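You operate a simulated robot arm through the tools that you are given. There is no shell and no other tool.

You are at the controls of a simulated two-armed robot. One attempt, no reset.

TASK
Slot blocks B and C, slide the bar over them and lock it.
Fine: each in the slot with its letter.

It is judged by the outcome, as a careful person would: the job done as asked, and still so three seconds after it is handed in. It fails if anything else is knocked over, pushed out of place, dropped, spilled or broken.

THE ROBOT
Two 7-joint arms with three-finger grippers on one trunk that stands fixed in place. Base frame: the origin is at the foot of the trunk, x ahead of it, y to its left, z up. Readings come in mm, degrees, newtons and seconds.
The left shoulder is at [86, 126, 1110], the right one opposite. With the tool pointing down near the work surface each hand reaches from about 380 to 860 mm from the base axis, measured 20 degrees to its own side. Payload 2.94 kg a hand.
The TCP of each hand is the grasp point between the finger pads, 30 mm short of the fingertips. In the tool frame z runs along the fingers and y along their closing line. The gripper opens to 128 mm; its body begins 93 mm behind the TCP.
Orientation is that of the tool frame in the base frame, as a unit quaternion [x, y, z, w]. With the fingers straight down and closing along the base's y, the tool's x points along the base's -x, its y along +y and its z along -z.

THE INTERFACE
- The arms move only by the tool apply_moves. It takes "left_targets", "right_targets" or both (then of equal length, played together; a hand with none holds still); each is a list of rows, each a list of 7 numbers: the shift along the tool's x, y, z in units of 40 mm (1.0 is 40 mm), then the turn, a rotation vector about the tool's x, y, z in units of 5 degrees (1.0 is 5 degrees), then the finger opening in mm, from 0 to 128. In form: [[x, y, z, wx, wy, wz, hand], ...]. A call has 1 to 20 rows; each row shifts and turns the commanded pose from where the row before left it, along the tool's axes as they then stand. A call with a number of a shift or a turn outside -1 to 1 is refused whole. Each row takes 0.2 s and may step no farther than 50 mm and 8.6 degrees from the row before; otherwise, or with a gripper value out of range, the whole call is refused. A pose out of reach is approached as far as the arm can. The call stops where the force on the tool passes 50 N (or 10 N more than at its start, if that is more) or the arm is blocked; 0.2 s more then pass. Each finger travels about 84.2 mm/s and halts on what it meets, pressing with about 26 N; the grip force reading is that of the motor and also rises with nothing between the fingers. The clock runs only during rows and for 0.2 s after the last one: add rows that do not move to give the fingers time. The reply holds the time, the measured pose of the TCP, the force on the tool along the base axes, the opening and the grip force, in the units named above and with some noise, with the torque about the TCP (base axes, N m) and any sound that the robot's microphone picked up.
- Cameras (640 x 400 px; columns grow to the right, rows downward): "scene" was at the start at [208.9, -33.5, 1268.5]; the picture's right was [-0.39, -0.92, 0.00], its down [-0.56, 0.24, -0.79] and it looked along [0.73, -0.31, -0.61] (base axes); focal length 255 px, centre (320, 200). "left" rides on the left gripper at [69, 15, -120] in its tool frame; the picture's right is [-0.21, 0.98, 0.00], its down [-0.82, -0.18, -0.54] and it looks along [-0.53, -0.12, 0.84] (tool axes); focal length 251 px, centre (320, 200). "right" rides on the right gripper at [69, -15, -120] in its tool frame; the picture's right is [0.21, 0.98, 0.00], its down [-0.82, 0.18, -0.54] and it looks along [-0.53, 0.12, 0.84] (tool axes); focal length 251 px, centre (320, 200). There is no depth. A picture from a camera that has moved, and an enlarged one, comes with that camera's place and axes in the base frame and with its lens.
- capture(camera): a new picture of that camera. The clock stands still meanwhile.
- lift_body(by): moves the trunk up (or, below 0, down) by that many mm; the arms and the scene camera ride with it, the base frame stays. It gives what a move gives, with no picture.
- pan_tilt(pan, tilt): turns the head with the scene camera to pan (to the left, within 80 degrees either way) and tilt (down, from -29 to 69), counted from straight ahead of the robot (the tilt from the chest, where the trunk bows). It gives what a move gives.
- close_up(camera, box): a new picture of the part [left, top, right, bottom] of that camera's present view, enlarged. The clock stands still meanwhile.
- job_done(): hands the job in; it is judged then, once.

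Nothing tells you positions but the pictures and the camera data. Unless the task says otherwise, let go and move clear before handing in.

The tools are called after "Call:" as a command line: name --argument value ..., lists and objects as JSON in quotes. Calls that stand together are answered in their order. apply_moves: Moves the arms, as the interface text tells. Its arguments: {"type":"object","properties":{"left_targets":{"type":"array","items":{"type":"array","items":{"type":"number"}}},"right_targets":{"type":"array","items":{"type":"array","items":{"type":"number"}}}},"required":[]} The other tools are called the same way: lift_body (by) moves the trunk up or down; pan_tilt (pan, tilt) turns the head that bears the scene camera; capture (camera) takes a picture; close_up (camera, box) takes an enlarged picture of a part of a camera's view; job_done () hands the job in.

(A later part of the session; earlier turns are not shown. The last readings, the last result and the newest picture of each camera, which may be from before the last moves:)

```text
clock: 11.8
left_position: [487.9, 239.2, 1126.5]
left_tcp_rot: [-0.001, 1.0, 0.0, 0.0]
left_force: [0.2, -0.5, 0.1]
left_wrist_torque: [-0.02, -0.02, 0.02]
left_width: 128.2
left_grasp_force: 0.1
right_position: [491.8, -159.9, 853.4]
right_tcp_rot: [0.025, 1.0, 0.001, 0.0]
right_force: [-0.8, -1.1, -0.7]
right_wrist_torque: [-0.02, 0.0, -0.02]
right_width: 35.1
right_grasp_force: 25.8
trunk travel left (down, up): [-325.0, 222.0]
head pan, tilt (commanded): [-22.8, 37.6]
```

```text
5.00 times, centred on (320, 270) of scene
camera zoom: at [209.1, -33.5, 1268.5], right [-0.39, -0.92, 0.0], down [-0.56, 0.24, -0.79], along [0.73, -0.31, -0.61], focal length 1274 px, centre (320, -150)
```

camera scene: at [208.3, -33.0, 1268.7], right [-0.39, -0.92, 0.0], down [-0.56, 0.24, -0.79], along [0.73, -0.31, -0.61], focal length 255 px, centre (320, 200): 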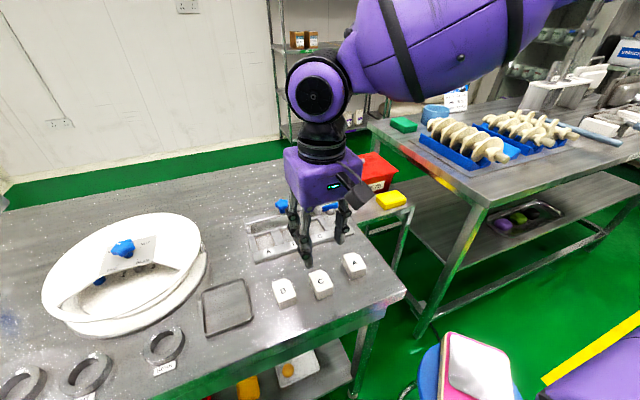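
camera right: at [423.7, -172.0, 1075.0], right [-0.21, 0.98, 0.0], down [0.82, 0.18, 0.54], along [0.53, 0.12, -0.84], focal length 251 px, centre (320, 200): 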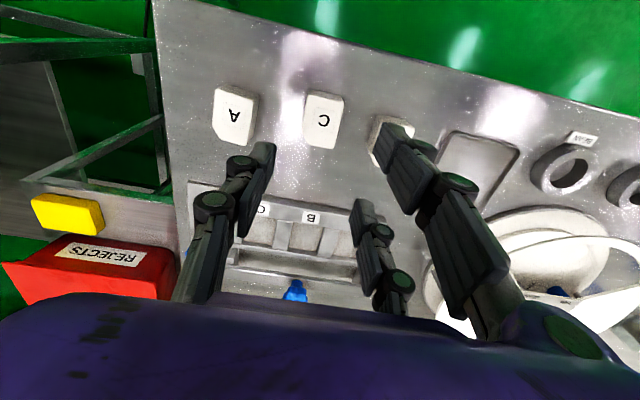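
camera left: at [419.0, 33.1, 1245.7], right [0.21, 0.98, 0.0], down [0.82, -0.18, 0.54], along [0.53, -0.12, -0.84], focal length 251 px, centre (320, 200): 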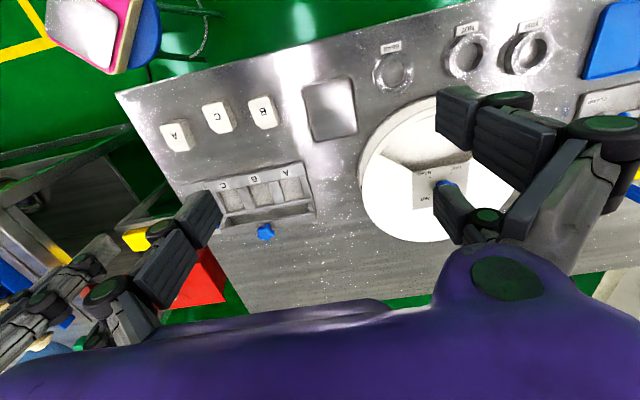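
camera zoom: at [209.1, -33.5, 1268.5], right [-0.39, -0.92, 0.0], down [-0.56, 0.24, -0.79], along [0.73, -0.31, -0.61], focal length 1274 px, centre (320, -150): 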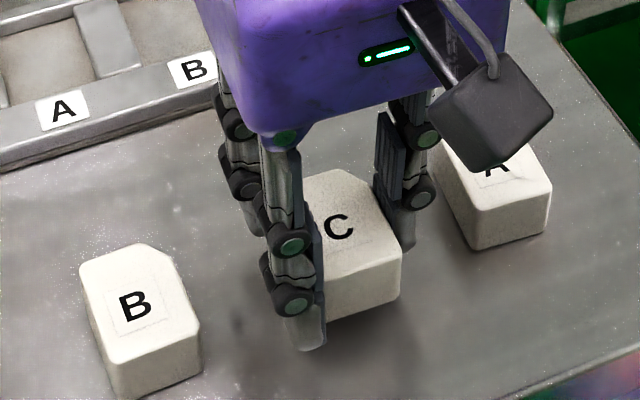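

Block C is firmly held now. I'll raise it, square the hand's yaw, and carry it over slot C at a safe height.

Call:
apply_moves --right_targets '[[0, 0, -0.5, 0, 0, 0, 31], [0, 0, -0.7, 0, 0, -0.28, 31], [0, 0, -0.5, 0, 0, -0.28, 31], [-0.4, -0.1, 0, 0, 0, 0, 31], [-0.8, -0.2, 0, 0, 0, 0, 31], [-0.8, -0.2, 0, 0, 0, 0, 31], [-0.8, -0.2, 0, 0, 0, 0, 31], [-0.8, -0.2, 0, 0, 0, 0, 31], [-0.54, -0.19, 0, 0, 0, 0, 31], [0, 0, 0, 0, 0, 0, 31]]'

Call:
capture --camera "right"

Call:
close_up --camera "scene" --box '[230, 120, 390, 280]'

```text
clock: 14.0
left_position: [488.8, 238.8, 1125.0]
left_tcp_rot: [0.0, 1.0, 0.0, 0.0]
left_force: [0.0, -0.4, 0.0]
left_wrist_torque: [0.01, 0.04, -0.04]
left_width: 127.8
left_grasp_force: 0.0
right_position: [635.3, -197.1, 920.8]
right_tcp_rot: [0.0, 1.0, 0.0, 0.001]
right_force: [0.4, 0.6, -0.8]
right_wrist_torque: [0.02, 0.01, -0.01]
right_width: 35.4
right_grasp_force: 26.3
right hand out of reach, approached as far as the arm can: row 9
trunk travel left (down, up): [-325.0, 222.0]
head pan, tilt (commanded): [-22.8, 37.6]
```

```text
taken
camera right: at [567.2, -214.5, 1041.4], right [-0.21, 0.98, 0.0], down [0.82, 0.18, 0.54], along [0.53, 0.12, -0.84], focal length 251 px, centre (320, 200)
```

right: 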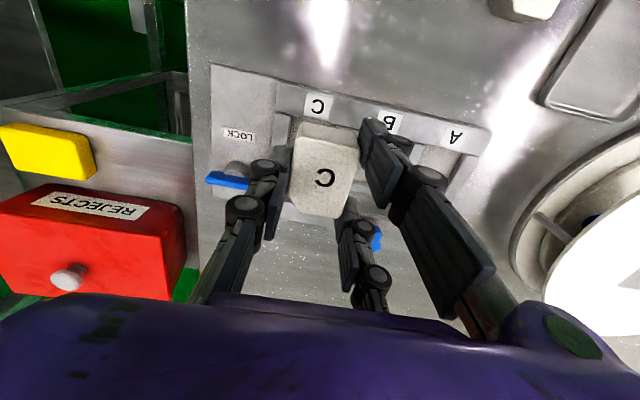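

```text
2.50 times, centred on (310, 200) of scene
camera zoom: at [209.5, -33.9, 1268.4], right [-0.39, -0.92, 0.0], down [-0.56, 0.24, -0.79], along [0.73, -0.31, -0.61], focal length 637 px, centre (345, 200)
```

zoom: 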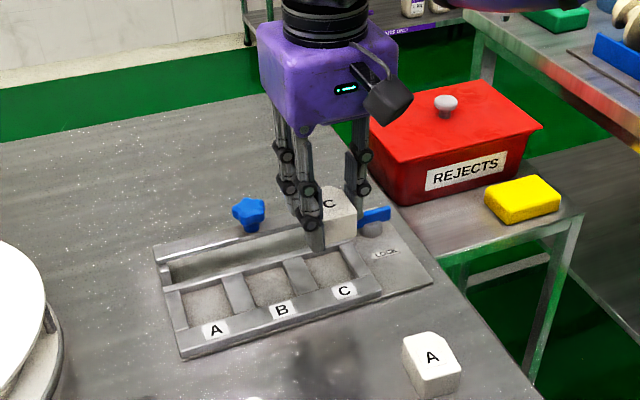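

Block C is carried well, but the last forward step was out of reach at this height. I'll lower a little, still above everything, and try going forward from there.

Call:
apply_moves --right_targets '[[0, 0, 0.5, 0, 0, 0, 31], [0, 0, 0.3, 0, 0, 0, 31], [-0.2, 0, 0, 0, 0, 0, 31], [0, 0, 0, 0, 0, 0, 31]]'

```text
clock: 15.0
left_position: [486.7, 239.2, 1125.5]
left_tcp_rot: [-0.001, 1.0, -0.001, 0.001]
left_force: [-0.5, 0.6, -0.4]
left_wrist_torque: [-0.03, -0.03, -0.01]
left_width: 128.0
left_grasp_force: 0.0
right_position: [639.2, -206.5, 890.2]
right_tcp_rot: [0.0, 1.0, 0.0, 0.001]
right_force: [0.3, -0.2, -0.8]
right_wrist_torque: [0.03, -0.01, 0.0]
right_width: 35.6
right_grasp_force: 26.5
right hand out of reach, approached as far as the arm can: row 1, 3
trunk travel left (down, up): [-325.0, 222.0]
head pan, tilt (commanded): [-22.8, 37.6]
```

Call:
apply_moves --right_targets '[[0.2, 0, 0, 0, 0, 0, 31], [0, 0, 0.25, 0, 0, 0, 31], [0, 0, 0, 0, 0, 0, 31]]'

Call:
capture --camera "scene"

```text
clock: 15.8
left_position: [487.6, 238.6, 1126.2]
left_tcp_rot: [-0.001, 1.0, 0.0, 0.0]
left_force: [0.4, -0.2, 0.4]
left_wrist_torque: [-0.02, -0.02, 0.02]
left_width: 127.9
left_grasp_force: 0.0
right_position: [631.5, -207.3, 881.4]
right_tcp_rot: [0.0, 1.0, 0.001, 0.0]
right_force: [-0.9, -1.3, -0.2]
right_wrist_torque: [-0.01, -0.02, -0.04]
right_width: 35.3
right_grasp_force: 26.4
trunk travel left (down, up): [-325.0, 222.0]
head pan, tilt (commanded): [-22.8, 37.6]
```

```text
taken
camera scene: at [208.7, -33.5, 1268.6], right [-0.39, -0.92, 0.0], down [-0.56, 0.24, -0.79], along [0.73, -0.31, -0.61], focal length 255 px, centre (320, 200)
```

scene: 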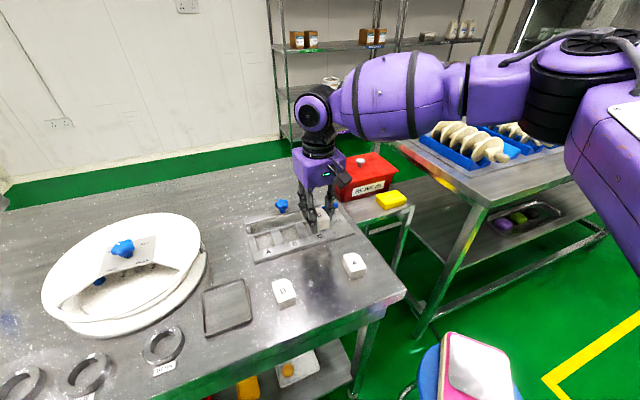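

Call:
apply_moves --right_targets '[[0, 0, 0.4, 0, 0, 0, 31], [-0.2, 0, 0, 0, 0, 0, 31], [-0.2, 0, 0, 0, 0, 0, 31], [0, 0, 0, 0, 0, 0, 31]]'

```text
clock: 16.8
left_position: [487.6, 237.7, 1125.0]
left_tcp_rot: [-0.001, 1.0, 0.0, 0.0]
left_force: [-0.4, -0.7, 0.7]
left_wrist_torque: [-0.01, 0.0, -0.01]
left_width: 127.9
left_grasp_force: 0.1
right_position: [631.3, -208.3, 864.9]
right_tcp_rot: [0.001, 1.0, 0.0, -0.001]
right_force: [-0.3, 0.5, -0.7]
right_wrist_torque: [-0.04, 0.0, 0.02]
right_width: 35.3
right_grasp_force: 26.2
right hand out of reach, approached as far as the arm can: row 2, 3
trunk travel left (down, up): [-325.0, 222.0]
head pan, tilt (commanded): [-22.8, 37.6]
```

The reach seems limited by joint posture rather than distance. I'll raise slightly and test whether a small yaw of the hand frees up forward motion.

Call:
apply_moves --right_targets '[[0, 0, -0.75, 0, 0, 0, 31], [0, 0, 0, 0, 0, 1, 31], [0, 0, 0, 0, 0, 1, 31], [-0.25, 0, 0, 0, 0, 0, 31], [-0.25, 0, 0, 0, 0, 0, 31], [0, 0, 0, 0, 0, 0, 31]]'

```text
clock: 18.2
left_position: [487.4, 237.9, 1124.4]
left_tcp_rot: [-0.001, 1.0, 0.0, 0.0]
left_force: [-0.2, 0.3, 0.3]
left_wrist_torque: [-0.01, -0.01, 0.01]
left_width: 127.9
left_grasp_force: 0.1
right_position: [641.4, -211.0, 895.6]
right_tcp_rot: [0.088, 0.996, 0.001, 0.0]
right_force: [0.8, -0.2, -0.4]
right_wrist_torque: [0.02, 0.01, -0.03]
right_width: 35.3
right_grasp_force: 25.9
right hand out of reach, approached as far as the arm can: row 5
trunk travel left (down, up): [-325.0, 222.0]
head pan, tilt (commanded): [-22.8, 37.6]
```

Call:
apply_moves --right_targets '[[0.25, 0, 0, 0, 0, -1, 31], [0, 0, 0, 0, 0, -1, 31], [0, 0, 0, 0, 0, -1, 31], [0, 0, 0, 0, 0, -1, 31], [-0.25, 0, 0, 0, 0, 0, 31], [-0.25, 0, 0, 0, 0, 0, 31], [-0.25, 0, 0, 0, 0, 0, 31], [0, 0, 0, 0, 0, 0, 31]]'

Call:
pan_tilt --pan -45 --tilt 30

Call:
capture --camera "scene"

```text
clock: 20.0
left_position: [487.9, 238.4, 1125.9]
left_tcp_rot: [-0.001, 1.0, 0.0, 0.0]
left_force: [0.5, -0.2, 0.6]
left_wrist_torque: [-0.02, 0.03, 0.01]
left_width: 128.1
left_grasp_force: 0.0
right_position: [645.1, -213.7, 896.7]
right_tcp_rot: [-0.086, 0.996, 0.0, 0.001]
right_force: [-0.2, 0.2, -1.0]
right_wrist_torque: [0.01, 0.01, 0.02]
right_width: 35.7
right_grasp_force: 25.8
right hand out of reach, approached as far as the arm can: row 5, 6, 7
trunk travel left (down, up): [-325.0, 222.0]
head pan, tilt (commanded): [-22.8, 37.6]
```

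```text
clock: 20.9
left_position: [488.9, 238.4, 1125.0]
left_tcp_rot: [-0.001, 1.0, 0.0, -0.001]
left_force: [0.4, -0.1, -0.5]
left_wrist_torque: [0.0, 0.01, 0.02]
left_width: 128.1
left_grasp_force: 0.0
right_position: [644.3, -213.9, 896.9]
right_tcp_rot: [-0.086, 0.996, 0.0, 0.002]
right_force: [0.1, 0.1, -0.4]
right_wrist_torque: [0.0, 0.03, 0.02]
right_width: 35.4
right_grasp_force: 26.2
trunk travel left (down, up): [-325.0, 222.0]
head pan, tilt (commanded): [-45.0, 30.0]
```

```text
taken
camera scene: at [193.2, -63.8, 1280.3], right [-0.71, -0.71, 0.0], down [-0.35, 0.35, -0.87], along [0.61, -0.61, -0.5], focal length 255 px, centre (320, 200)
```

scene: 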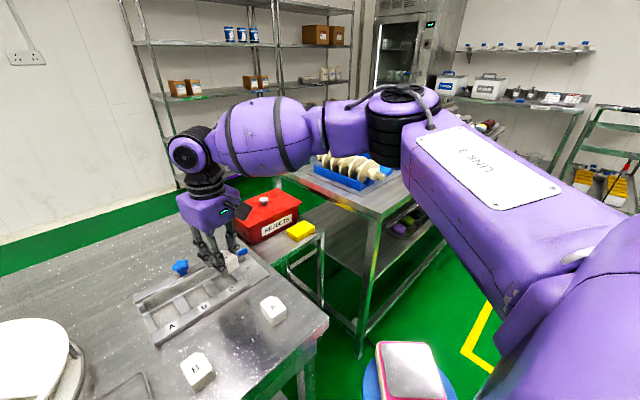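

Call:
apply_moves --right_targets '[[0.5, 0, 0, 0, 0, 1, 31], [0, 0, 0, 0, 0, 1, 31], [0, 0, -0.8, 0, 0, 0, 31], [0, 0, -0.8, 0, 0, 0, 31], [-0.3, 0, 0, 0, 0, 0, 31], [-0.3, 0, 0, 0, 0, 0, 31], [-0.3, 0, 0, 0, 0, 0, 31], [-0.3, 0, 0, 0, 0, 0, 31], [-0.3, 0, 0, 0, 0, 0, 31], [0, 0, 0, 0, 0, 0, 31]]'

```text
clock: 23.1
left_position: [487.3, 238.2, 1125.2]
left_tcp_rot: [-0.001, 1.0, -0.001, -0.001]
left_force: [0.3, 0.7, -0.1]
left_wrist_torque: [-0.03, 0.0, -0.04]
left_width: 128.2
left_grasp_force: 0.0
right_position: [660.1, -228.4, 963.1]
right_tcp_rot: [0.001, 1.0, 0.0, -0.001]
right_force: [-0.1, -0.7, 0.0]
right_wrist_torque: [-0.07, 0.03, 0.0]
right_width: 35.0
right_grasp_force: 25.5
right hand out of reach, approached as far as the arm can: row 7, 8, 9
trunk travel left (down, up): [-325.0, 222.0]
head pan, tilt (commanded): [-45.0, 30.0]
```

Higher hand positions reach further forward. I'll test how the reach changes with height, still holding block C safely in the air.

Call:
apply_moves --right_targets '[[0, 0, -0.8, 0, 0, 0, 31], [0, 0, -0.8, 0, 0, 0, 31], [0, 0.3, 0, 0, 0, 0, 31], [0, 0.3, 0, 0, 0, 0, 31], [0, 0.3, 0, 0, 0, 0, 31], [0, 0.3, 0, 0, 0, 0, 31], [0, 0.3, 0, 0, 0, 0, 31], [0, 0, 0, 0, 0, 0, 31]]'

Call:
capture --camera "scene"

Call:
capture --camera "left"

```text
clock: 24.9
left_position: [489.3, 238.7, 1125.3]
left_tcp_rot: [-0.001, 1.0, 0.001, -0.001]
left_force: [-0.2, -0.3, -0.3]
left_wrist_torque: [0.02, -0.01, -0.02]
left_width: 128.3
left_grasp_force: 0.0
right_position: [657.3, -228.9, 1031.6]
right_tcp_rot: [0.0, 1.0, 0.0, 0.001]
right_force: [0.1, -0.5, 0.2]
right_wrist_torque: [0.0, 0.0, -0.04]
right_width: 35.5
right_grasp_force: 25.9
right hand out of reach, approached as far as the arm can: row 2, 3, 4, 5, 6, 7
trunk travel left (down, up): [-325.0, 222.0]
head pan, tilt (commanded): [-45.0, 30.0]
```

```text
taken
camera scene: at [193.1, -64.0, 1280.3], right [-0.71, -0.71, 0.0], down [-0.35, 0.35, -0.87], along [0.61, -0.61, -0.5], focal length 255 px, centre (320, 200)
```

scene: 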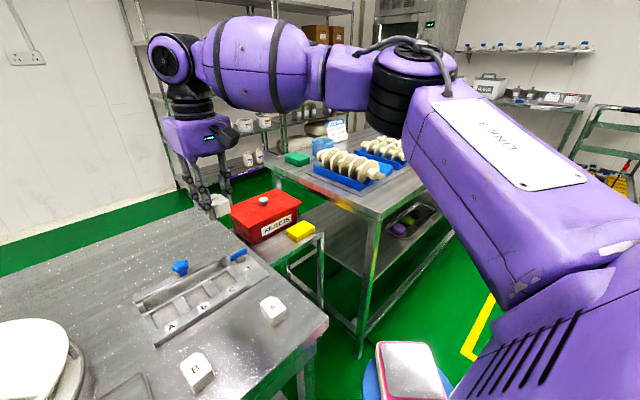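

```text
taken
camera left: at [418.8, 253.7, 1244.9], right [0.21, 0.98, 0.0], down [0.82, -0.18, 0.54], along [0.53, -0.12, -0.84], focal length 251 px, centre (320, 200)
```

left: 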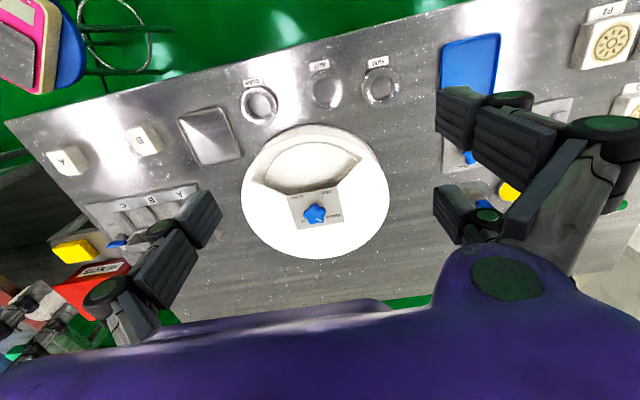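

The arm posture seems to hit a joint limit when coming from the left. I'll try swinging out to the right, lowering there, and coming back in from the right side.

Call:
apply_moves --right_targets '[[0, -0.8, 0, 0, 0, 0, 31], [0, -0.8, 0, 0, 0, 0, 31], [0, -0.8, 0, 0, 0, 0, 31], [0, -0.8, 0, 0, 0, 0, 31], [0, 0, 0.8, 0, 0, 0, 31], [0, 0, 0.8, 0, 0, 0, 31], [0, 0, 0.8, 0, 0, 0, 31], [0, 0, 0, 0, 0, 0, 31]]'

Call:
capture --camera "scene"

```text
clock: 26.7
left_position: [488.0, 239.3, 1125.5]
left_tcp_rot: [-0.001, 1.0, 0.0, 0.0]
left_force: [0.3, 0.1, -0.5]
left_wrist_torque: [0.0, -0.01, 0.03]
left_width: 128.1
left_grasp_force: 0.1
right_position: [657.0, -357.1, 935.0]
right_tcp_rot: [0.0, 1.0, 0.0, 0.0]
right_force: [-0.2, 0.4, 0.0]
right_wrist_torque: [0.01, -0.01, 0.02]
right_width: 35.1
right_grasp_force: 25.8
trunk travel left (down, up): [-325.0, 222.0]
head pan, tilt (commanded): [-45.0, 30.0]
```

```text
taken
camera scene: at [192.7, -63.8, 1280.4], right [-0.71, -0.71, 0.0], down [-0.35, 0.35, -0.87], along [0.61, -0.61, -0.5], focal length 255 px, centre (320, 200)
```

scene: 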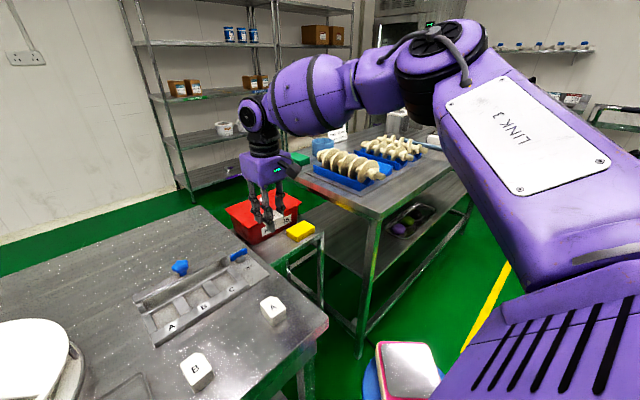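

Call:
apply_moves --right_targets '[[0, 0, 0.8, 0, 0, 0, 31], [0, 0.8, 0, 0, 0, 0, 31], [0, 0.8, 0, 0, 0, 0, 31], [0, 0.8, 0, 0, 0, 0, 31], [0, 0.5, 0, 0, 0, 0, 31], [0, 0.4, 0, 0, 0, 0, 31], [0, 0.3, 0, 0, 0, 0, 31], [0, 0, 0, 0, 0, 0, 31]]'

Call:
capture --camera "scene"

```text
clock: 28.5
left_position: [489.6, 238.5, 1125.0]
left_tcp_rot: [-0.001, 1.0, 0.0, 0.0]
left_force: [-0.1, -0.1, 0.8]
left_wrist_torque: [0.03, -0.01, -0.01]
left_width: 127.8
left_grasp_force: 0.1
right_position: [648.8, -221.6, 903.9]
right_tcp_rot: [0.0, 1.0, 0.0, 0.0]
right_force: [0.4, -0.3, -0.4]
right_wrist_torque: [0.0, -0.02, -0.02]
right_width: 35.4
right_grasp_force: 25.7
right hand out of reach, approached as far as the arm can: row 6, 7
trunk travel left (down, up): [-325.0, 222.0]
head pan, tilt (commanded): [-45.0, 30.0]
```

```text
taken
camera scene: at [193.5, -64.2, 1280.2], right [-0.71, -0.71, 0.0], down [-0.35, 0.35, -0.87], along [0.61, -0.61, -0.5], focal length 255 px, centre (320, 200)
```

scene: 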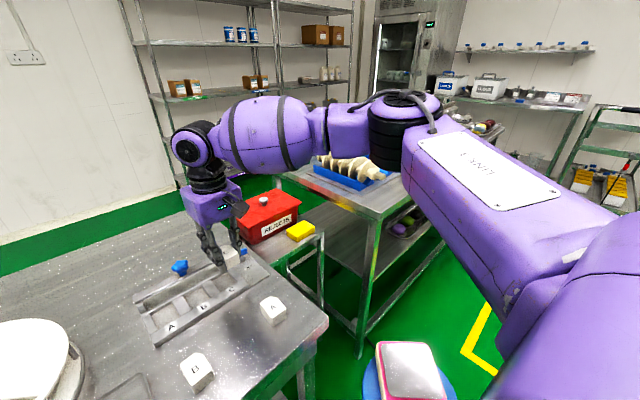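

The right arm has a posture boundary near (655,-225). I'll probe the reach farther right and forward at a safe height to understand the limit.

Call:
apply_moves --right_targets '[[0, -0.8, -0.4, 0, 0, 0, 31], [0, -0.8, -0.6, 0, 0, 0, 31], [0, -0.2, -0.6, 0, 0, 0, 31], [-0.8, 0, 0, 0, 0, 0, 31], [-0.8, 0, 0, 0, 0, 0, 31], [-0.8, 0, 0, 0, 0, 0, 31], [0, 0, 0, 0, 0, 0, 31]]'

```text
clock: 30.1
left_position: [488.7, 237.8, 1125.4]
left_tcp_rot: [-0.001, 1.0, 0.0, 0.0]
left_force: [-0.4, -0.2, -0.7]
left_wrist_torque: [0.01, 0.0, 0.0]
left_width: 128.0
left_grasp_force: 0.0
right_position: [687.6, -294.0, 969.3]
right_tcp_rot: [-0.003, 1.0, -0.001, 0.0]
right_force: [0.0, -0.4, -0.6]
right_wrist_torque: [0.02, 0.03, 0.01]
right_width: 35.4
right_grasp_force: 26.0
right hand out of reach, approached as far as the arm can: row 5, 6
trunk travel left (down, up): [-325.0, 222.0]
head pan, tilt (commanded): [-45.0, 30.0]
```

The limit acts like a fixed posture boundary, and lowering the trunk should buy some extra reach. I'll raise the hand clear, then lower the trunk by 120 mm.

Call:
apply_moves --right_targets '[[0.8, 0, -0.3, 0, 0, 0, 31], [0.2, 0, -0.8, 0, 0, 0, 31], [0, 0, -0.8, 0, 0, 0, 31], [0, 0, 0, 0, 0, 0, 31]]'

Call:
lift_body --by -120

Call:
capture --camera "scene"

```text
clock: 31.1
left_position: [488.1, 238.8, 1125.1]
left_tcp_rot: [0.0, 1.0, 0.0, 0.0]
left_force: [0.2, 0.5, -0.2]
left_wrist_torque: [0.02, 0.01, 0.02]
left_width: 128.2
left_grasp_force: 0.0
right_position: [648.5, -294.5, 1045.5]
right_tcp_rot: [0.0, 1.0, 0.0, 0.0]
right_force: [0.7, -0.3, -0.7]
right_wrist_torque: [0.0, 0.0, 0.01]
right_width: 34.8
right_grasp_force: 25.3
trunk travel left (down, up): [-325.0, 222.0]
head pan, tilt (commanded): [-45.0, 30.0]
```

```text
clock: 32.6
left_position: [487.8, 238.0, 1005.9]
left_tcp_rot: [0.0, 1.0, 0.0, 0.001]
left_force: [-0.3, 0.3, -0.3]
left_wrist_torque: [0.03, -0.02, -0.02]
left_width: 128.0
left_grasp_force: 0.1
right_position: [647.4, -293.3, 927.2]
right_tcp_rot: [0.0, 1.0, 0.0, 0.0]
right_force: [0.4, 0.3, -0.3]
right_wrist_torque: [-0.01, -0.01, 0.02]
right_width: 35.0
right_grasp_force: 25.8
trunk travel left (down, up): [-205.0, 342.0]
head pan, tilt (commanded): [-45.0, 30.0]
```

```text
taken
camera scene: at [227.1, -63.8, 1157.1], right [-0.71, -0.71, 0.0], down [-0.35, 0.35, -0.87], along [0.61, -0.61, -0.5], focal length 255 px, centre (320, 200)
```

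scene: 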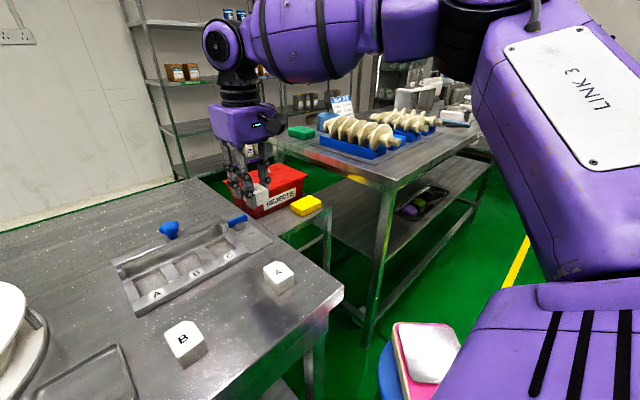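

Lowering the trunk also moved the chest forward about 34 mm, which should help. I'll retry coming over slot C.

Call:
apply_moves --right_targets '[[0, 0.7, 0, 0, 0, 0, 31], [0, 0.7, 0, 0, 0, 0, 31], [-0.2, 0.7, 0, 0, 0, 0, 31], [0, 0.15, 0, 0, 0, 0, 31], [0, 0, 0, 0, 0, 0, 31]]'

Call:
pan_tilt --pan -22.8 --tilt 37.6

Call:
capture --camera "scene"

Call:
capture --camera "right"

```text
clock: 33.8
left_position: [487.9, 237.8, 1005.3]
left_tcp_rot: [-0.001, 1.0, 0.0, 0.0]
left_force: [0.5, 0.3, -0.5]
left_wrist_torque: [0.02, 0.0, 0.01]
left_width: 128.2
left_grasp_force: 0.1
right_position: [655.8, -203.8, 925.1]
right_tcp_rot: [0.0, 1.0, 0.0, 0.0]
right_force: [-0.3, 0.8, -0.9]
right_wrist_torque: [-0.03, -0.01, -0.01]
right_width: 35.3
right_grasp_force: 26.2
trunk travel left (down, up): [-205.0, 342.0]
head pan, tilt (commanded): [-45.0, 30.0]
```

```text
clock: 34.6
left_position: [487.1, 238.4, 1005.2]
left_tcp_rot: [-0.001, 1.0, 0.0, 0.0]
left_force: [-0.8, -0.2, -0.5]
left_wrist_torque: [-0.04, -0.01, -0.01]
left_width: 128.1
left_grasp_force: 0.0
right_position: [655.6, -203.4, 924.3]
right_tcp_rot: [0.0, 1.0, 0.0, -0.001]
right_force: [0.7, -0.1, -0.1]
right_wrist_torque: [0.02, 0.01, -0.01]
right_width: 35.2
right_grasp_force: 26.0
trunk travel left (down, up): [-205.0, 342.0]
head pan, tilt (commanded): [-22.8, 37.6]
```

```text
taken
camera scene: at [235.7, -52.3, 1152.0], right [-0.59, -0.81, 0.0], down [-0.44, 0.32, -0.84], along [0.68, -0.49, -0.55], focal length 255 px, centre (320, 200)
```

scene: 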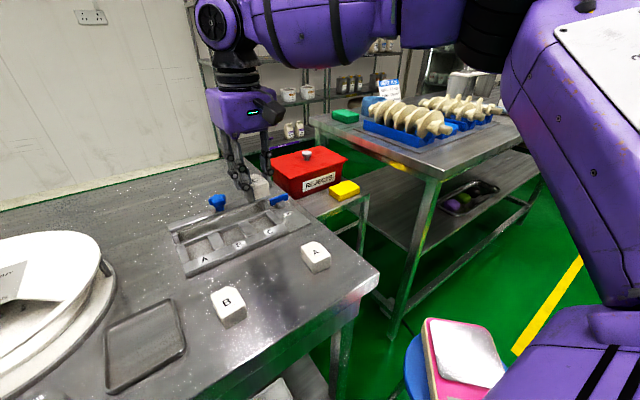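

```text
taken
camera right: at [586.9, -220.5, 1044.9], right [-0.21, 0.98, 0.0], down [0.82, 0.18, 0.54], along [0.53, 0.12, -0.84], focal length 251 px, centre (320, 200)
```

right: 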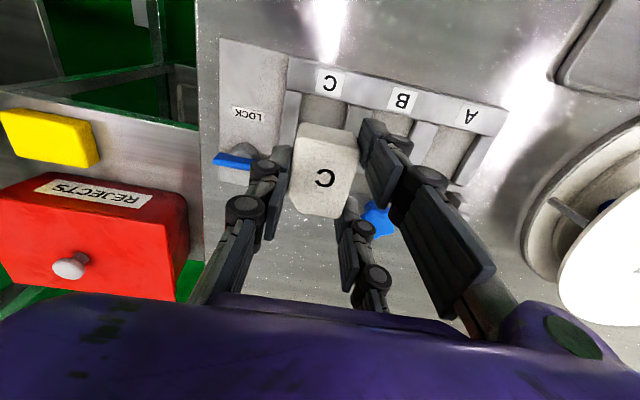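

The hand is now above slot C with no reach limit. I'll zoom in to check block-to-slot alignment.

Call:
close_up --camera "right" --box '[200, 30, 520, 230]'

Call:
close_up --camera "scene" --box '[170, 140, 310, 280]'

```text
2.00 times, centred on (360, 130) of right
camera zoom: at [586.9, -220.5, 1044.9], right [-0.21, 0.98, 0.0], down [0.82, 0.18, 0.54], along [0.53, 0.12, -0.84], focal length 503 px, centre (240, 340)
```

zoom: 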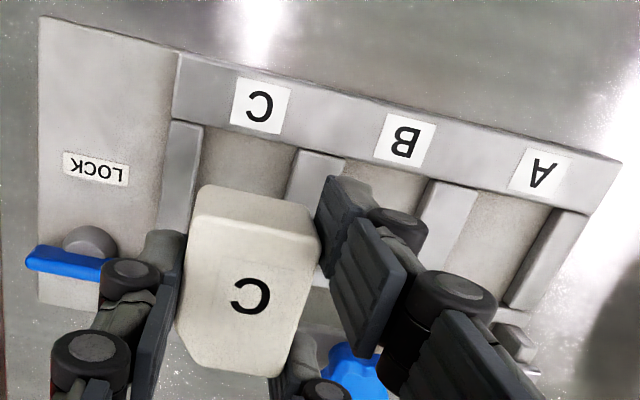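

```text
2.86 times, centred on (240, 210) of scene
camera zoom: at [235.7, -52.3, 1152.0], right [-0.59, -0.81, 0.0], down [-0.44, 0.32, -0.84], along [0.68, -0.49, -0.55], focal length 728 px, centre (549, 171)
```

zoom: 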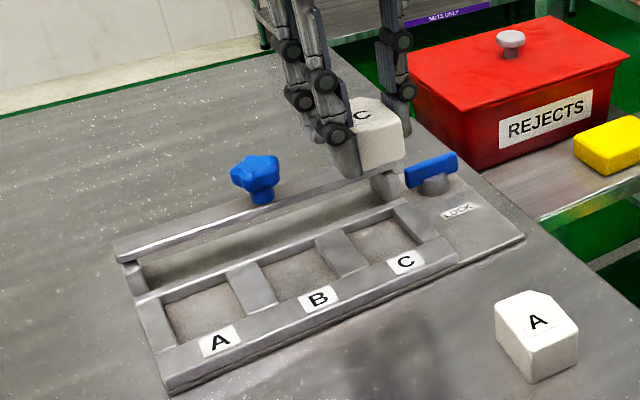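

Measured offset: block C needs about +1.2 mm in x and -1.5 mm in y to centre on the slot. I'll apply that, descend partway and check again.

Call:
apply_moves --right_targets '[[-0.03, -0.04, 0.3, 0, 0, 0, 31], [0, 0, 0.6, 0, 0, 0, 31], [0, 0, 0.5, 0, 0, 0, 31], [0, 0, 0, 0, 0, 0, 31]]'

Call:
close_up --camera "right" --box '[220, 60, 460, 230]'

Call:
close_up --camera "scene" --box '[190, 160, 310, 280]'

```text
clock: 35.6
left_position: [489.0, 239.3, 1006.0]
left_tcp_rot: [-0.002, 1.0, -0.001, 0.0]
left_force: [-0.2, 0.2, -0.3]
left_wrist_torque: [-0.04, -0.01, -0.01]
left_width: 128.1
left_grasp_force: 0.1
right_position: [656.3, -205.7, 868.6]
right_tcp_rot: [0.0, 1.0, 0.0, 0.0]
right_force: [0.7, -0.4, -1.1]
right_wrist_torque: [0.0, 0.01, -0.03]
right_width: 35.1
right_grasp_force: 25.8
trunk travel left (down, up): [-205.0, 342.0]
head pan, tilt (commanded): [-22.8, 37.6]
```

```text
2.35 times, centred on (340, 145) of right
camera zoom: at [587.7, -222.7, 988.6], right [-0.21, 0.98, 0.0], down [0.82, 0.18, 0.54], along [0.53, 0.12, -0.84], focal length 592 px, centre (273, 329)
```

zoom: 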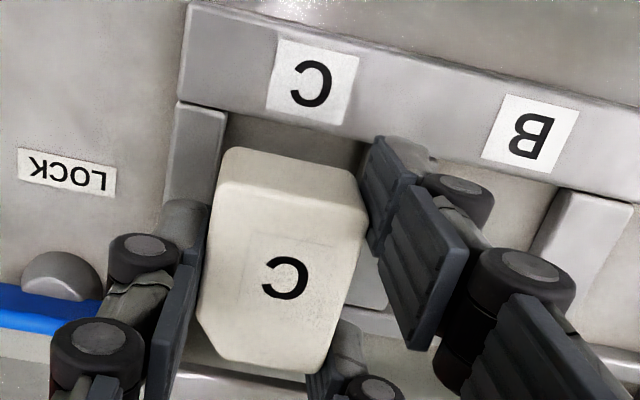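

```text
3.33 times, centred on (250, 220) of scene
camera zoom: at [237.8, -47.9, 1150.4], right [-0.54, -0.84, 0.0], down [-0.47, 0.31, -0.83], along [0.69, -0.45, -0.56], focal length 849 px, centre (553, 133)
```

zoom: 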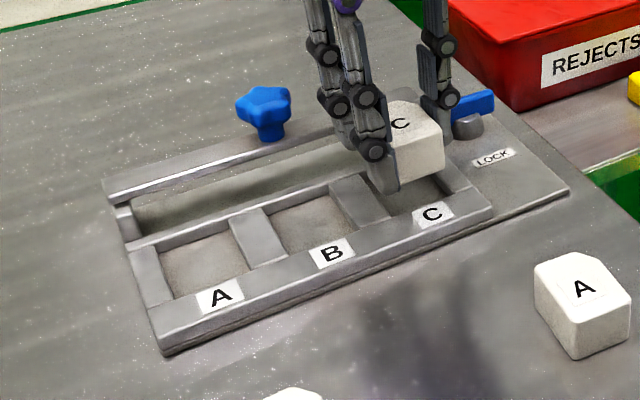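

Alignment is good in y; I'll add 1.2 mm in x and lower slowly while watching the force.

Call:
apply_moves --right_targets '[[-0.03, 0, 0.2, 0, 0, 0, 31], [0, 0, 0.2, 0, 0, 0, 31], [0, 0, 0.1, 0, 0, 0, 31], [0, 0, 0, 0, 0, 0, 31]]'

Call:
close_up --camera "right" --box '[220, 60, 460, 230]'

Call:
close_up --camera "scene" --box '[250, 170, 330, 240]'

```text
clock: 36.6
left_position: [487.7, 237.1, 1004.6]
left_tcp_rot: [-0.002, 1.0, 0.0, 0.0]
left_force: [0.1, 0.3, -0.5]
left_wrist_torque: [0.0, -0.02, 0.0]
left_width: 128.0
left_grasp_force: 0.0
right_position: [658.2, -204.5, 850.4]
right_tcp_rot: [0.001, 1.0, 0.0, 0.0]
right_force: [-0.2, -0.1, 0.1]
right_wrist_torque: [0.02, -0.03, -0.03]
right_width: 35.0
right_grasp_force: 25.7
trunk travel left (down, up): [-205.0, 342.0]
head pan, tilt (commanded): [-22.8, 37.6]
```

```text
2.35 times, centred on (340, 145) of right
camera zoom: at [588.9, -222.3, 969.0], right [-0.21, 0.98, 0.0], down [0.82, 0.18, 0.54], along [0.53, 0.12, -0.84], focal length 592 px, centre (273, 329)
```

zoom: 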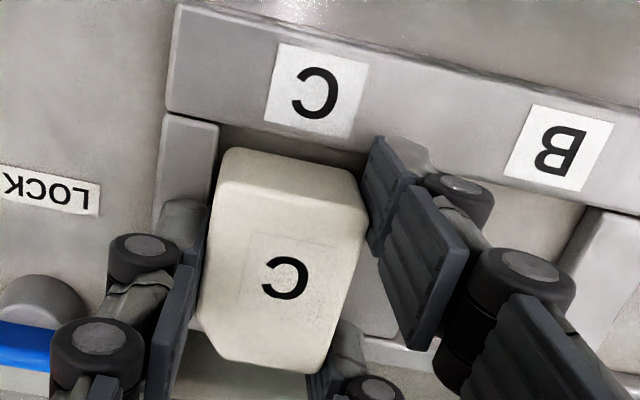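

```text
5.71 times, centred on (290, 205) of scene
camera zoom: at [239.6, -44.3, 1148.6], right [-0.51, -0.86, 0.0], down [-0.5, 0.29, -0.82], along [0.7, -0.41, -0.58], focal length 1455 px, centre (491, 171)
```

zoom: 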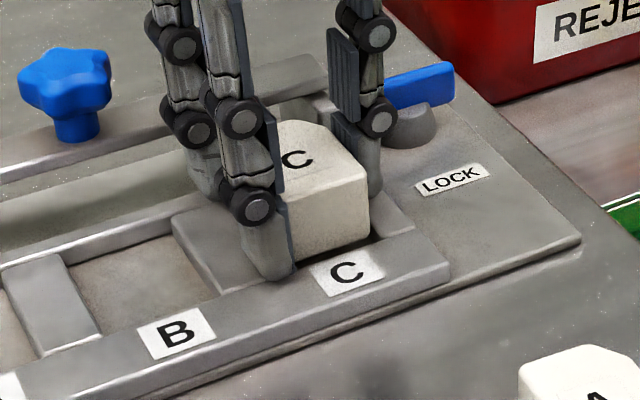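

Clearances look even on all sides (about 3.5 mm). I'll lower the last few millimetres in small steps.

Call:
apply_moves --right_targets '[[0, 0, 0.04, 0, 0, 0, 31], [0, 0, 0.03, 0, 0, 0, 31], [0, 0, 0, 0, 0, 0, 31]]'

Call:
close_up --camera "scene" --box '[260, 170, 320, 230]'

```text
clock: 37.4
left_position: [488.8, 238.0, 1005.9]
left_tcp_rot: [-0.001, 1.0, 0.0, 0.0]
left_force: [-0.9, 0.6, -0.9]
left_wrist_torque: [0.0, -0.03, -0.03]
left_width: 127.8
left_grasp_force: 0.1
right_position: [658.8, -205.6, 846.6]
right_tcp_rot: [0.0, 1.0, 0.0, 0.001]
right_force: [0.6, 0.8, -1.6]
right_wrist_torque: [0.0, 0.01, 0.01]
right_width: 34.9
right_grasp_force: 26.0
trunk travel left (down, up): [-205.0, 342.0]
head pan, tilt (commanded): [-22.8, 37.6]
```

```text
6.67 times, centred on (290, 200) of scene
camera zoom: at [239.9, -43.6, 1148.4], right [-0.5, -0.87, 0.0], down [-0.5, 0.29, -0.81], along [0.71, -0.41, -0.58], focal length 1698 px, centre (520, 200)
```

zoom: 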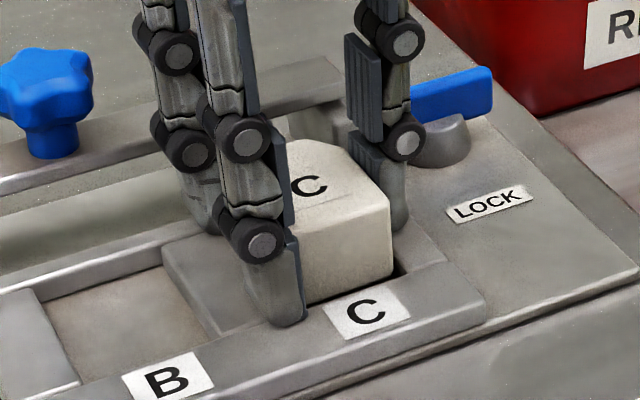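

Call:
apply_moves --right_targets '[[0, 0, 0.03, 0, 0, 0, 31], [0, 0, 0.02, 0, 0, 0, 31], [0, 0, 0, 0, 0, 0, 31]]'

```text
clock: 38.2
left_position: [487.3, 237.8, 1005.9]
left_tcp_rot: [-0.001, 1.0, -0.001, 0.0]
left_force: [0.5, 0.2, -0.8]
left_wrist_torque: [-0.02, -0.03, 0.02]
left_width: 128.3
left_grasp_force: 0.0
right_position: [657.9, -205.3, 846.1]
right_tcp_rot: [0.001, 1.0, 0.0, 0.002]
right_force: [2.7, -4.2, 12.7]
right_wrist_torque: [0.2, 0.38, 0.13]
right_width: 35.2
right_grasp_force: 25.9
trunk travel left (down, up): [-205.0, 342.0]
head pan, tilt (commanded): [-22.8, 37.6]
```

A fingertip touches a wall top at z≈846, so the block is partly in the slot. I'll back off 0.5 mm and open slightly so it drops in.

Call:
apply_moves --right_targets '[[0, 0, -0.02, 0, 0, 0, 31], [0, 0, 0, 0, 0, 0, 40], [0, 0, 0, 0, 0, 0, 46], [0, 0, 0, 0, 0, 0, 46], [0, 0, 0, 0, 0, 0, 46]]'

Call:
close_up --camera "scene" --box '[260, 170, 320, 230]'

Call:
close_up --camera "right" --box '[220, 60, 460, 230]'

```text
clock: 39.4
left_position: [487.2, 240.1, 1006.1]
left_tcp_rot: [-0.002, 1.0, -0.001, 0.0]
left_force: [0.4, -0.6, 0.5]
left_wrist_torque: [0.0, 0.02, -0.04]
left_width: 127.8
left_grasp_force: 0.1
right_position: [658.7, -205.5, 845.0]
right_tcp_rot: [-0.001, 1.0, 0.0, 0.0]
right_force: [2.1, -0.3, 7.0]
right_wrist_torque: [0.1, -0.06, -0.02]
right_width: 46.4
right_grasp_force: 0.0
trunk travel left (down, up): [-205.0, 342.0]
head pan, tilt (commanded): [-22.8, 37.6]
```

```text
6.67 times, centred on (290, 200) of scene
camera zoom: at [239.8, -42.9, 1148.6], right [-0.49, -0.87, 0.0], down [-0.5, 0.28, -0.82], along [0.71, -0.4, -0.58], focal length 1698 px, centre (520, 200)
```

zoom: 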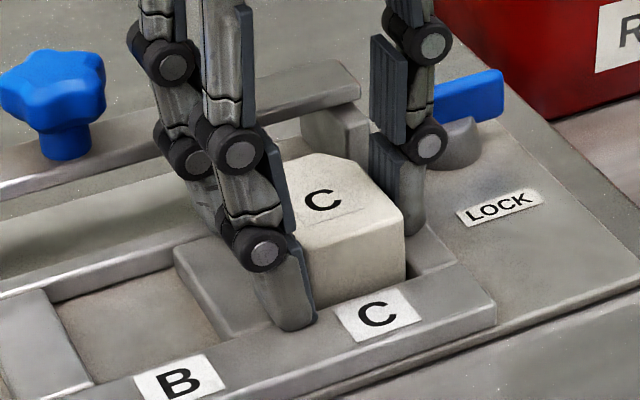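

```text
2.35 times, centred on (340, 145) of right
camera zoom: at [588.8, -221.9, 965.2], right [-0.21, 0.98, 0.0], down [0.82, 0.18, 0.54], along [0.53, 0.12, -0.84], focal length 592 px, centre (273, 329)
```

zoom: 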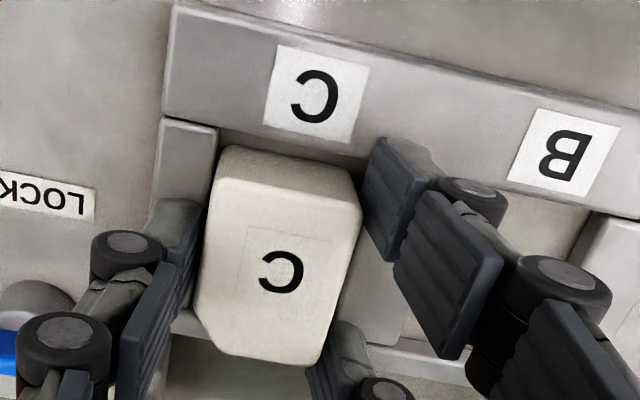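

Block C has dropped into slot C. I'll lift straight up and verify it is seated.

Call:
apply_moves --right_targets '[[0, 0, -0.15, 0, 0, 0, 46], [0, 0, -0.5, 0, 0, 0, 50], [0, 0, -0.8, 0, 0, 0, 58], [0, 0, -0.8, 0, 0, 0, 58], [0, 0, 0, 0, 0, 0, 58]]'

Call:
close_up --camera "scene" --box '[190, 150, 330, 270]'

Call:
close_up --camera "right" --box '[200, 30, 480, 230]'

```text
clock: 40.6
left_position: [487.8, 237.6, 1005.4]
left_tcp_rot: [-0.001, 1.0, 0.0, 0.0]
left_force: [0.2, 0.1, 0.3]
left_wrist_torque: [-0.02, 0.04, 0.0]
left_width: 128.1
left_grasp_force: 0.1
right_position: [658.7, -205.7, 935.2]
right_tcp_rot: [0.0, 1.0, 0.0, 0.0]
right_force: [-0.2, 0.3, -0.4]
right_wrist_torque: [0.02, 0.01, -0.01]
right_width: 58.0
right_grasp_force: 0.1
trunk travel left (down, up): [-205.0, 342.0]
head pan, tilt (commanded): [-22.8, 37.6]
```

```text
3.33 times, centred on (260, 210) of scene
camera zoom: at [237.7, -50.1, 1152.6], right [-0.56, -0.83, 0.0], down [-0.45, 0.3, -0.84], along [0.7, -0.47, -0.54], focal length 849 px, centre (520, 167)
```

zoom: 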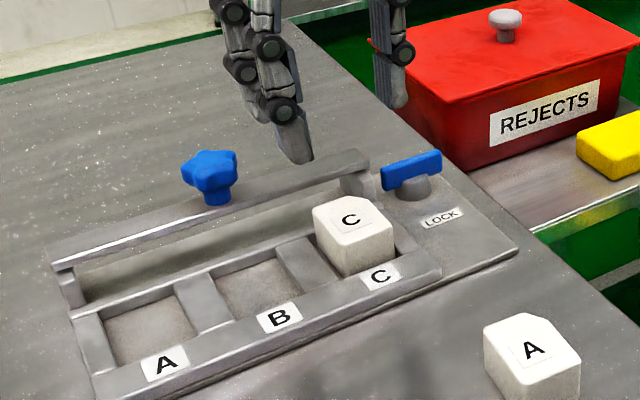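

```text
2.00 times, centred on (340, 130) of right
camera zoom: at [589.0, -222.7, 1056.0], right [-0.21, 0.98, 0.0], down [0.82, 0.18, 0.54], along [0.53, 0.12, -0.84], focal length 503 px, centre (280, 340)
```

zoom: 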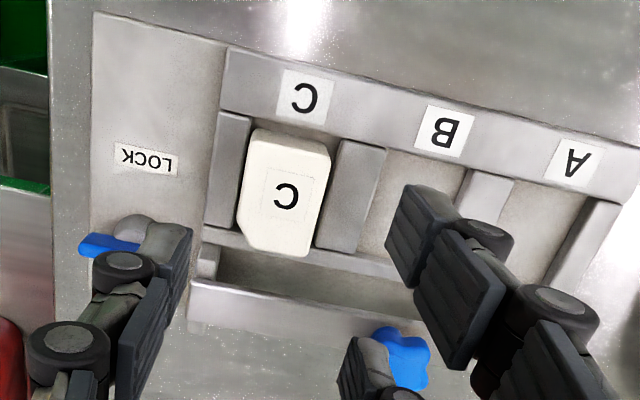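

Block C is seated in slot C. Now I'll move over block B with the hand at height.

Call:
apply_moves --right_targets '[[0.4, 0.3, 0, 0, 0, 0, 58], [0.8, 0.6, 0, 0, 0, 0, 58], [0.8, 0.6, 0, 0, 0, 0, 58], [0.8, 0.6, 0, 0, 0, 0, 58], [0.8, 0.6, 0, 0, 0, 0, 58], [0.4, 0.4, 0, 0, 0, 0, 58], [0, 0, 0.5, 0, 0, 0, 58], [0, 0, 0, 0, 0, 0, 58]]'

Call:
close_up --camera "right" --box '[230, 40, 430, 200]'

Call:
capture --camera "scene"

```text
clock: 42.4
left_position: [487.1, 237.4, 1006.0]
left_tcp_rot: [0.0, 1.0, 0.0, 0.0]
left_force: [-1.0, -0.4, 0.6]
left_wrist_torque: [-0.04, 0.0, 0.01]
left_width: 128.1
left_grasp_force: 0.0
right_position: [497.6, -81.7, 915.2]
right_tcp_rot: [0.0, 1.0, 0.0, 0.0]
right_force: [-1.0, 0.0, 0.0]
right_wrist_torque: [-0.02, 0.0, 0.03]
right_width: 57.8
right_grasp_force: 0.0
trunk travel left (down, up): [-205.0, 342.0]
head pan, tilt (commanded): [-22.8, 37.6]
```

```text
2.50 times, centred on (330, 120) of right
camera zoom: at [429.5, -98.0, 1034.9], right [-0.21, 0.98, 0.0], down [0.82, 0.18, 0.54], along [0.53, 0.12, -0.84], focal length 629 px, centre (295, 400)
```

zoom: 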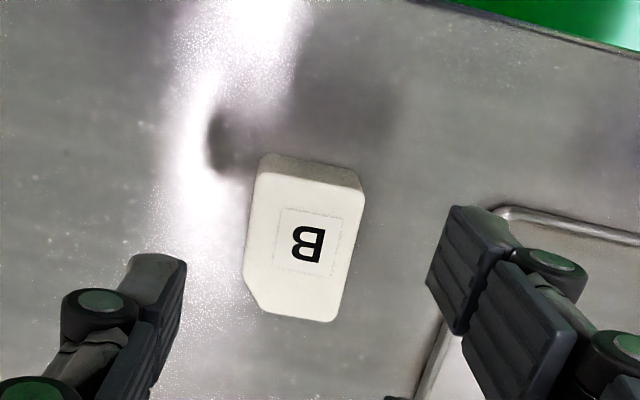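

```text
taken
camera scene: at [234.8, -55.1, 1155.9], right [-0.61, -0.79, 0.0], down [-0.4, 0.31, -0.86], along [0.68, -0.53, -0.51], focal length 255 px, centre (320, 200)
```

scene: 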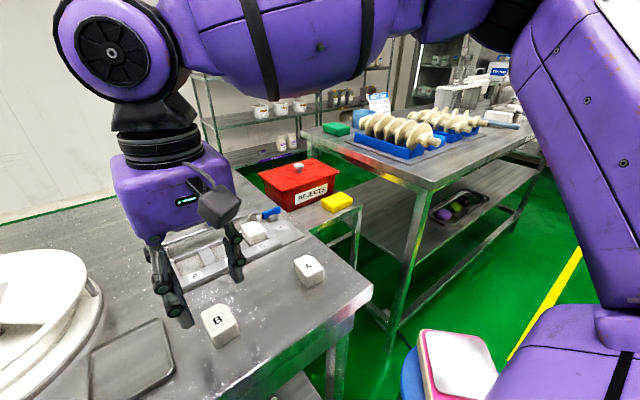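

Block B measures about (500.5,-82), square to the axes; the hand is centred over it. I'll descend in stages.

Call:
apply_moves --right_targets '[[0, 0, 0.6, 0, 0, 0, 58], [0, 0, 0.55, 0, 0, 0, 58], [0, 0, 0, 0, 0, 0, 58]]'

Call:
close_up --camera "right" --box '[240, 60, 440, 220]'

```text
clock: 43.2
left_position: [487.4, 238.5, 1005.3]
left_tcp_rot: [-0.001, 1.0, -0.001, 0.0]
left_force: [0.0, -0.3, -0.3]
left_wrist_torque: [-0.01, 0.02, 0.02]
left_width: 128.1
left_grasp_force: 0.1
right_position: [497.1, -81.5, 867.3]
right_tcp_rot: [0.0, 1.0, 0.0, 0.0]
right_force: [0.1, 0.0, -0.2]
right_wrist_torque: [-0.02, -0.01, -0.01]
right_width: 58.0
right_grasp_force: 0.1
trunk travel left (down, up): [-205.0, 342.0]
head pan, tilt (commanded): [-22.8, 37.6]
```

```text
2.50 times, centred on (340, 140) of right
camera zoom: at [429.2, -97.9, 988.4], right [-0.21, 0.98, 0.0], down [0.82, 0.18, 0.54], along [0.53, 0.12, -0.84], focal length 629 px, centre (270, 350)
```

zoom: 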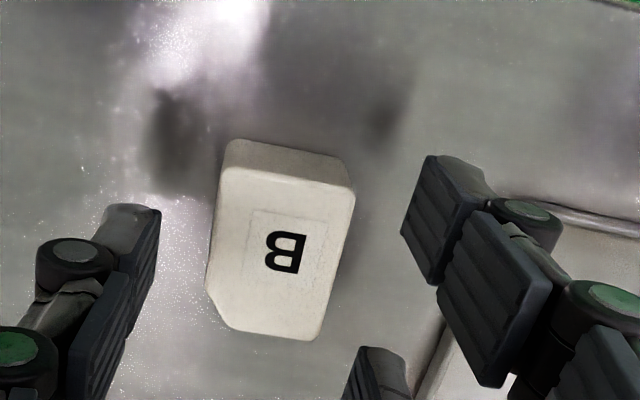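

Call:
apply_moves --right_targets '[[-0.03, 0, 0, 0, 0, -0.4, 58], [0, 0, 0.45, 0, 0, 0, 58], [0, 0, 0.38, 0, 0, 0, 58], [0, 0, 0, 0, 0, 0, 58], [0, 0, 0, 0, 0, 0, 42], [0, 0, 0, 0, 0, 0, 31], [0, 0, 0, 0, 0, 0, 31], [0, 0, 0, 0, 0, 0, 31], [0, 0, 0, 0, 0, 0, 31]]'

Call:
close_up --camera "right" --box '[240, 80, 420, 230]'

```text
clock: 45.2
left_position: [487.5, 238.9, 1005.4]
left_tcp_rot: [-0.001, 1.0, 0.0, -0.001]
left_force: [-0.4, 0.1, -0.7]
left_wrist_torque: [-0.05, 0.01, -0.01]
left_width: 127.9
left_grasp_force: 0.0
right_position: [499.7, -81.7, 835.7]
right_tcp_rot: [-0.018, 1.0, 0.0, 0.0]
right_force: [0.4, -0.2, 0.1]
right_wrist_torque: [0.01, 0.0, 0.01]
right_width: 35.3
right_grasp_force: 25.8
trunk travel left (down, up): [-205.0, 342.0]
head pan, tilt (commanded): [-22.8, 37.6]
```

```text
2.67 times, centred on (330, 155) of right
camera zoom: at [431.0, -100.5, 956.2], right [-0.25, 0.97, 0.0], down [0.81, 0.21, 0.54], along [0.52, 0.13, -0.84], focal length 670 px, centre (293, 320)
```

zoom: 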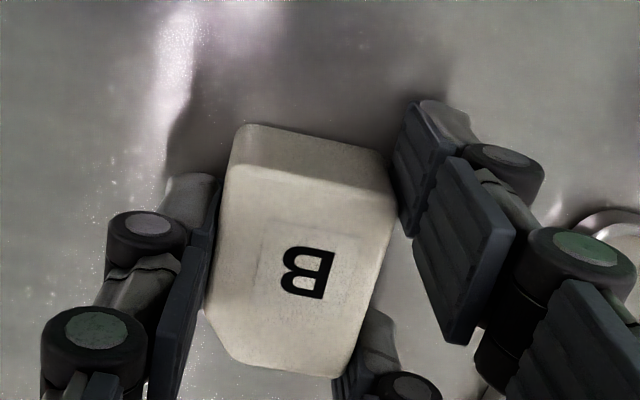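

Block B is gripped at 35.3 mm. I'll lift slowly and confirm.

Call:
apply_moves --right_targets '[[0, 0, -0.1, 0, 0, 0, 31], [0, 0, -0.15, 0, 0, 0, 31], [0, 0, -0.25, 0, 0, 0, 31], [0, 0, 0, 0, 0, 0, 31]]'

Call:
close_up --camera "right" --box '[240, 80, 420, 230]'

```text
clock: 46.2
left_position: [489.1, 237.5, 1005.0]
left_tcp_rot: [-0.001, 1.0, 0.0, -0.001]
left_force: [-0.3, 0.1, 0.0]
left_wrist_torque: [-0.03, -0.03, 0.01]
left_width: 127.9
left_grasp_force: 0.1
right_position: [500.1, -80.8, 856.4]
right_tcp_rot: [-0.017, 1.0, 0.0, -0.001]
right_force: [-0.1, -0.7, -0.1]
right_wrist_torque: [-0.04, -0.03, -0.01]
right_width: 35.2
right_grasp_force: 25.9
trunk travel left (down, up): [-205.0, 342.0]
head pan, tilt (commanded): [-22.8, 37.6]
```

```text
2.67 times, centred on (330, 155) of right
camera zoom: at [430.9, -100.4, 976.3], right [-0.25, 0.97, 0.0], down [0.81, 0.21, 0.54], along [0.52, 0.13, -0.84], focal length 670 px, centre (293, 320)
```

zoom: 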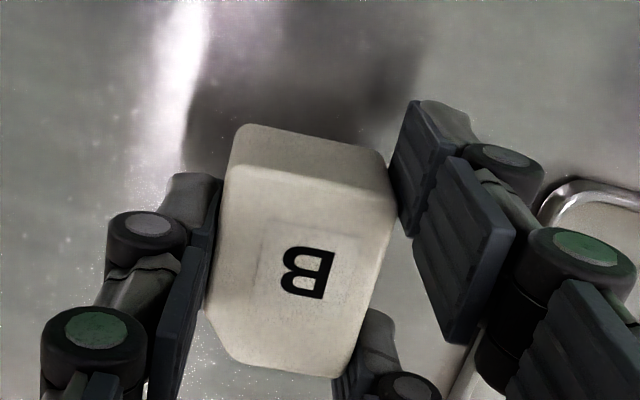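

Block B is held. I'll raise it, square the yaw, and carry it toward slot B, watching for the reach limit.

Call:
apply_moves --right_targets '[[0, 0, -0.6, 0, 0, 0.2, 31], [0, 0, -0.7, 0, 0, 0.2, 31], [0, 0, -0.4, 0, 0, 0, 31], [-0.8, -0.3, 0, 0, 0, 0, 31], [-0.8, -0.4, 0, 0, 0, 0, 31], [-0.8, -0.4, 0, 0, 0, 0, 31], [-0.6, -0.3, 0, 0, 0, 0, 31], [-0.4, -0.1, 0, 0, 0, 0, 31], [-0.3, 0, 0, 0, 0, 0, 31], [0, 0, 0, 0, 0, 0, 31]]'

```text
clock: 48.4
left_position: [487.3, 237.7, 1005.9]
left_tcp_rot: [-0.001, 1.0, -0.001, 0.0]
left_force: [0.0, 0.7, 0.5]
left_wrist_torque: [0.02, -0.06, -0.02]
left_width: 127.9
left_grasp_force: 0.1
right_position: [627.7, -145.8, 925.5]
right_tcp_rot: [0.0, 1.0, -0.001, 0.001]
right_force: [0.4, -0.8, -0.7]
right_wrist_torque: [0.02, -0.01, -0.02]
right_width: 35.2
right_grasp_force: 26.1
right hand out of reach, approached as far as the arm can: row 8, 9
trunk travel left (down, up): [-205.0, 342.0]
head pan, tilt (commanded): [-22.8, 37.6]
```

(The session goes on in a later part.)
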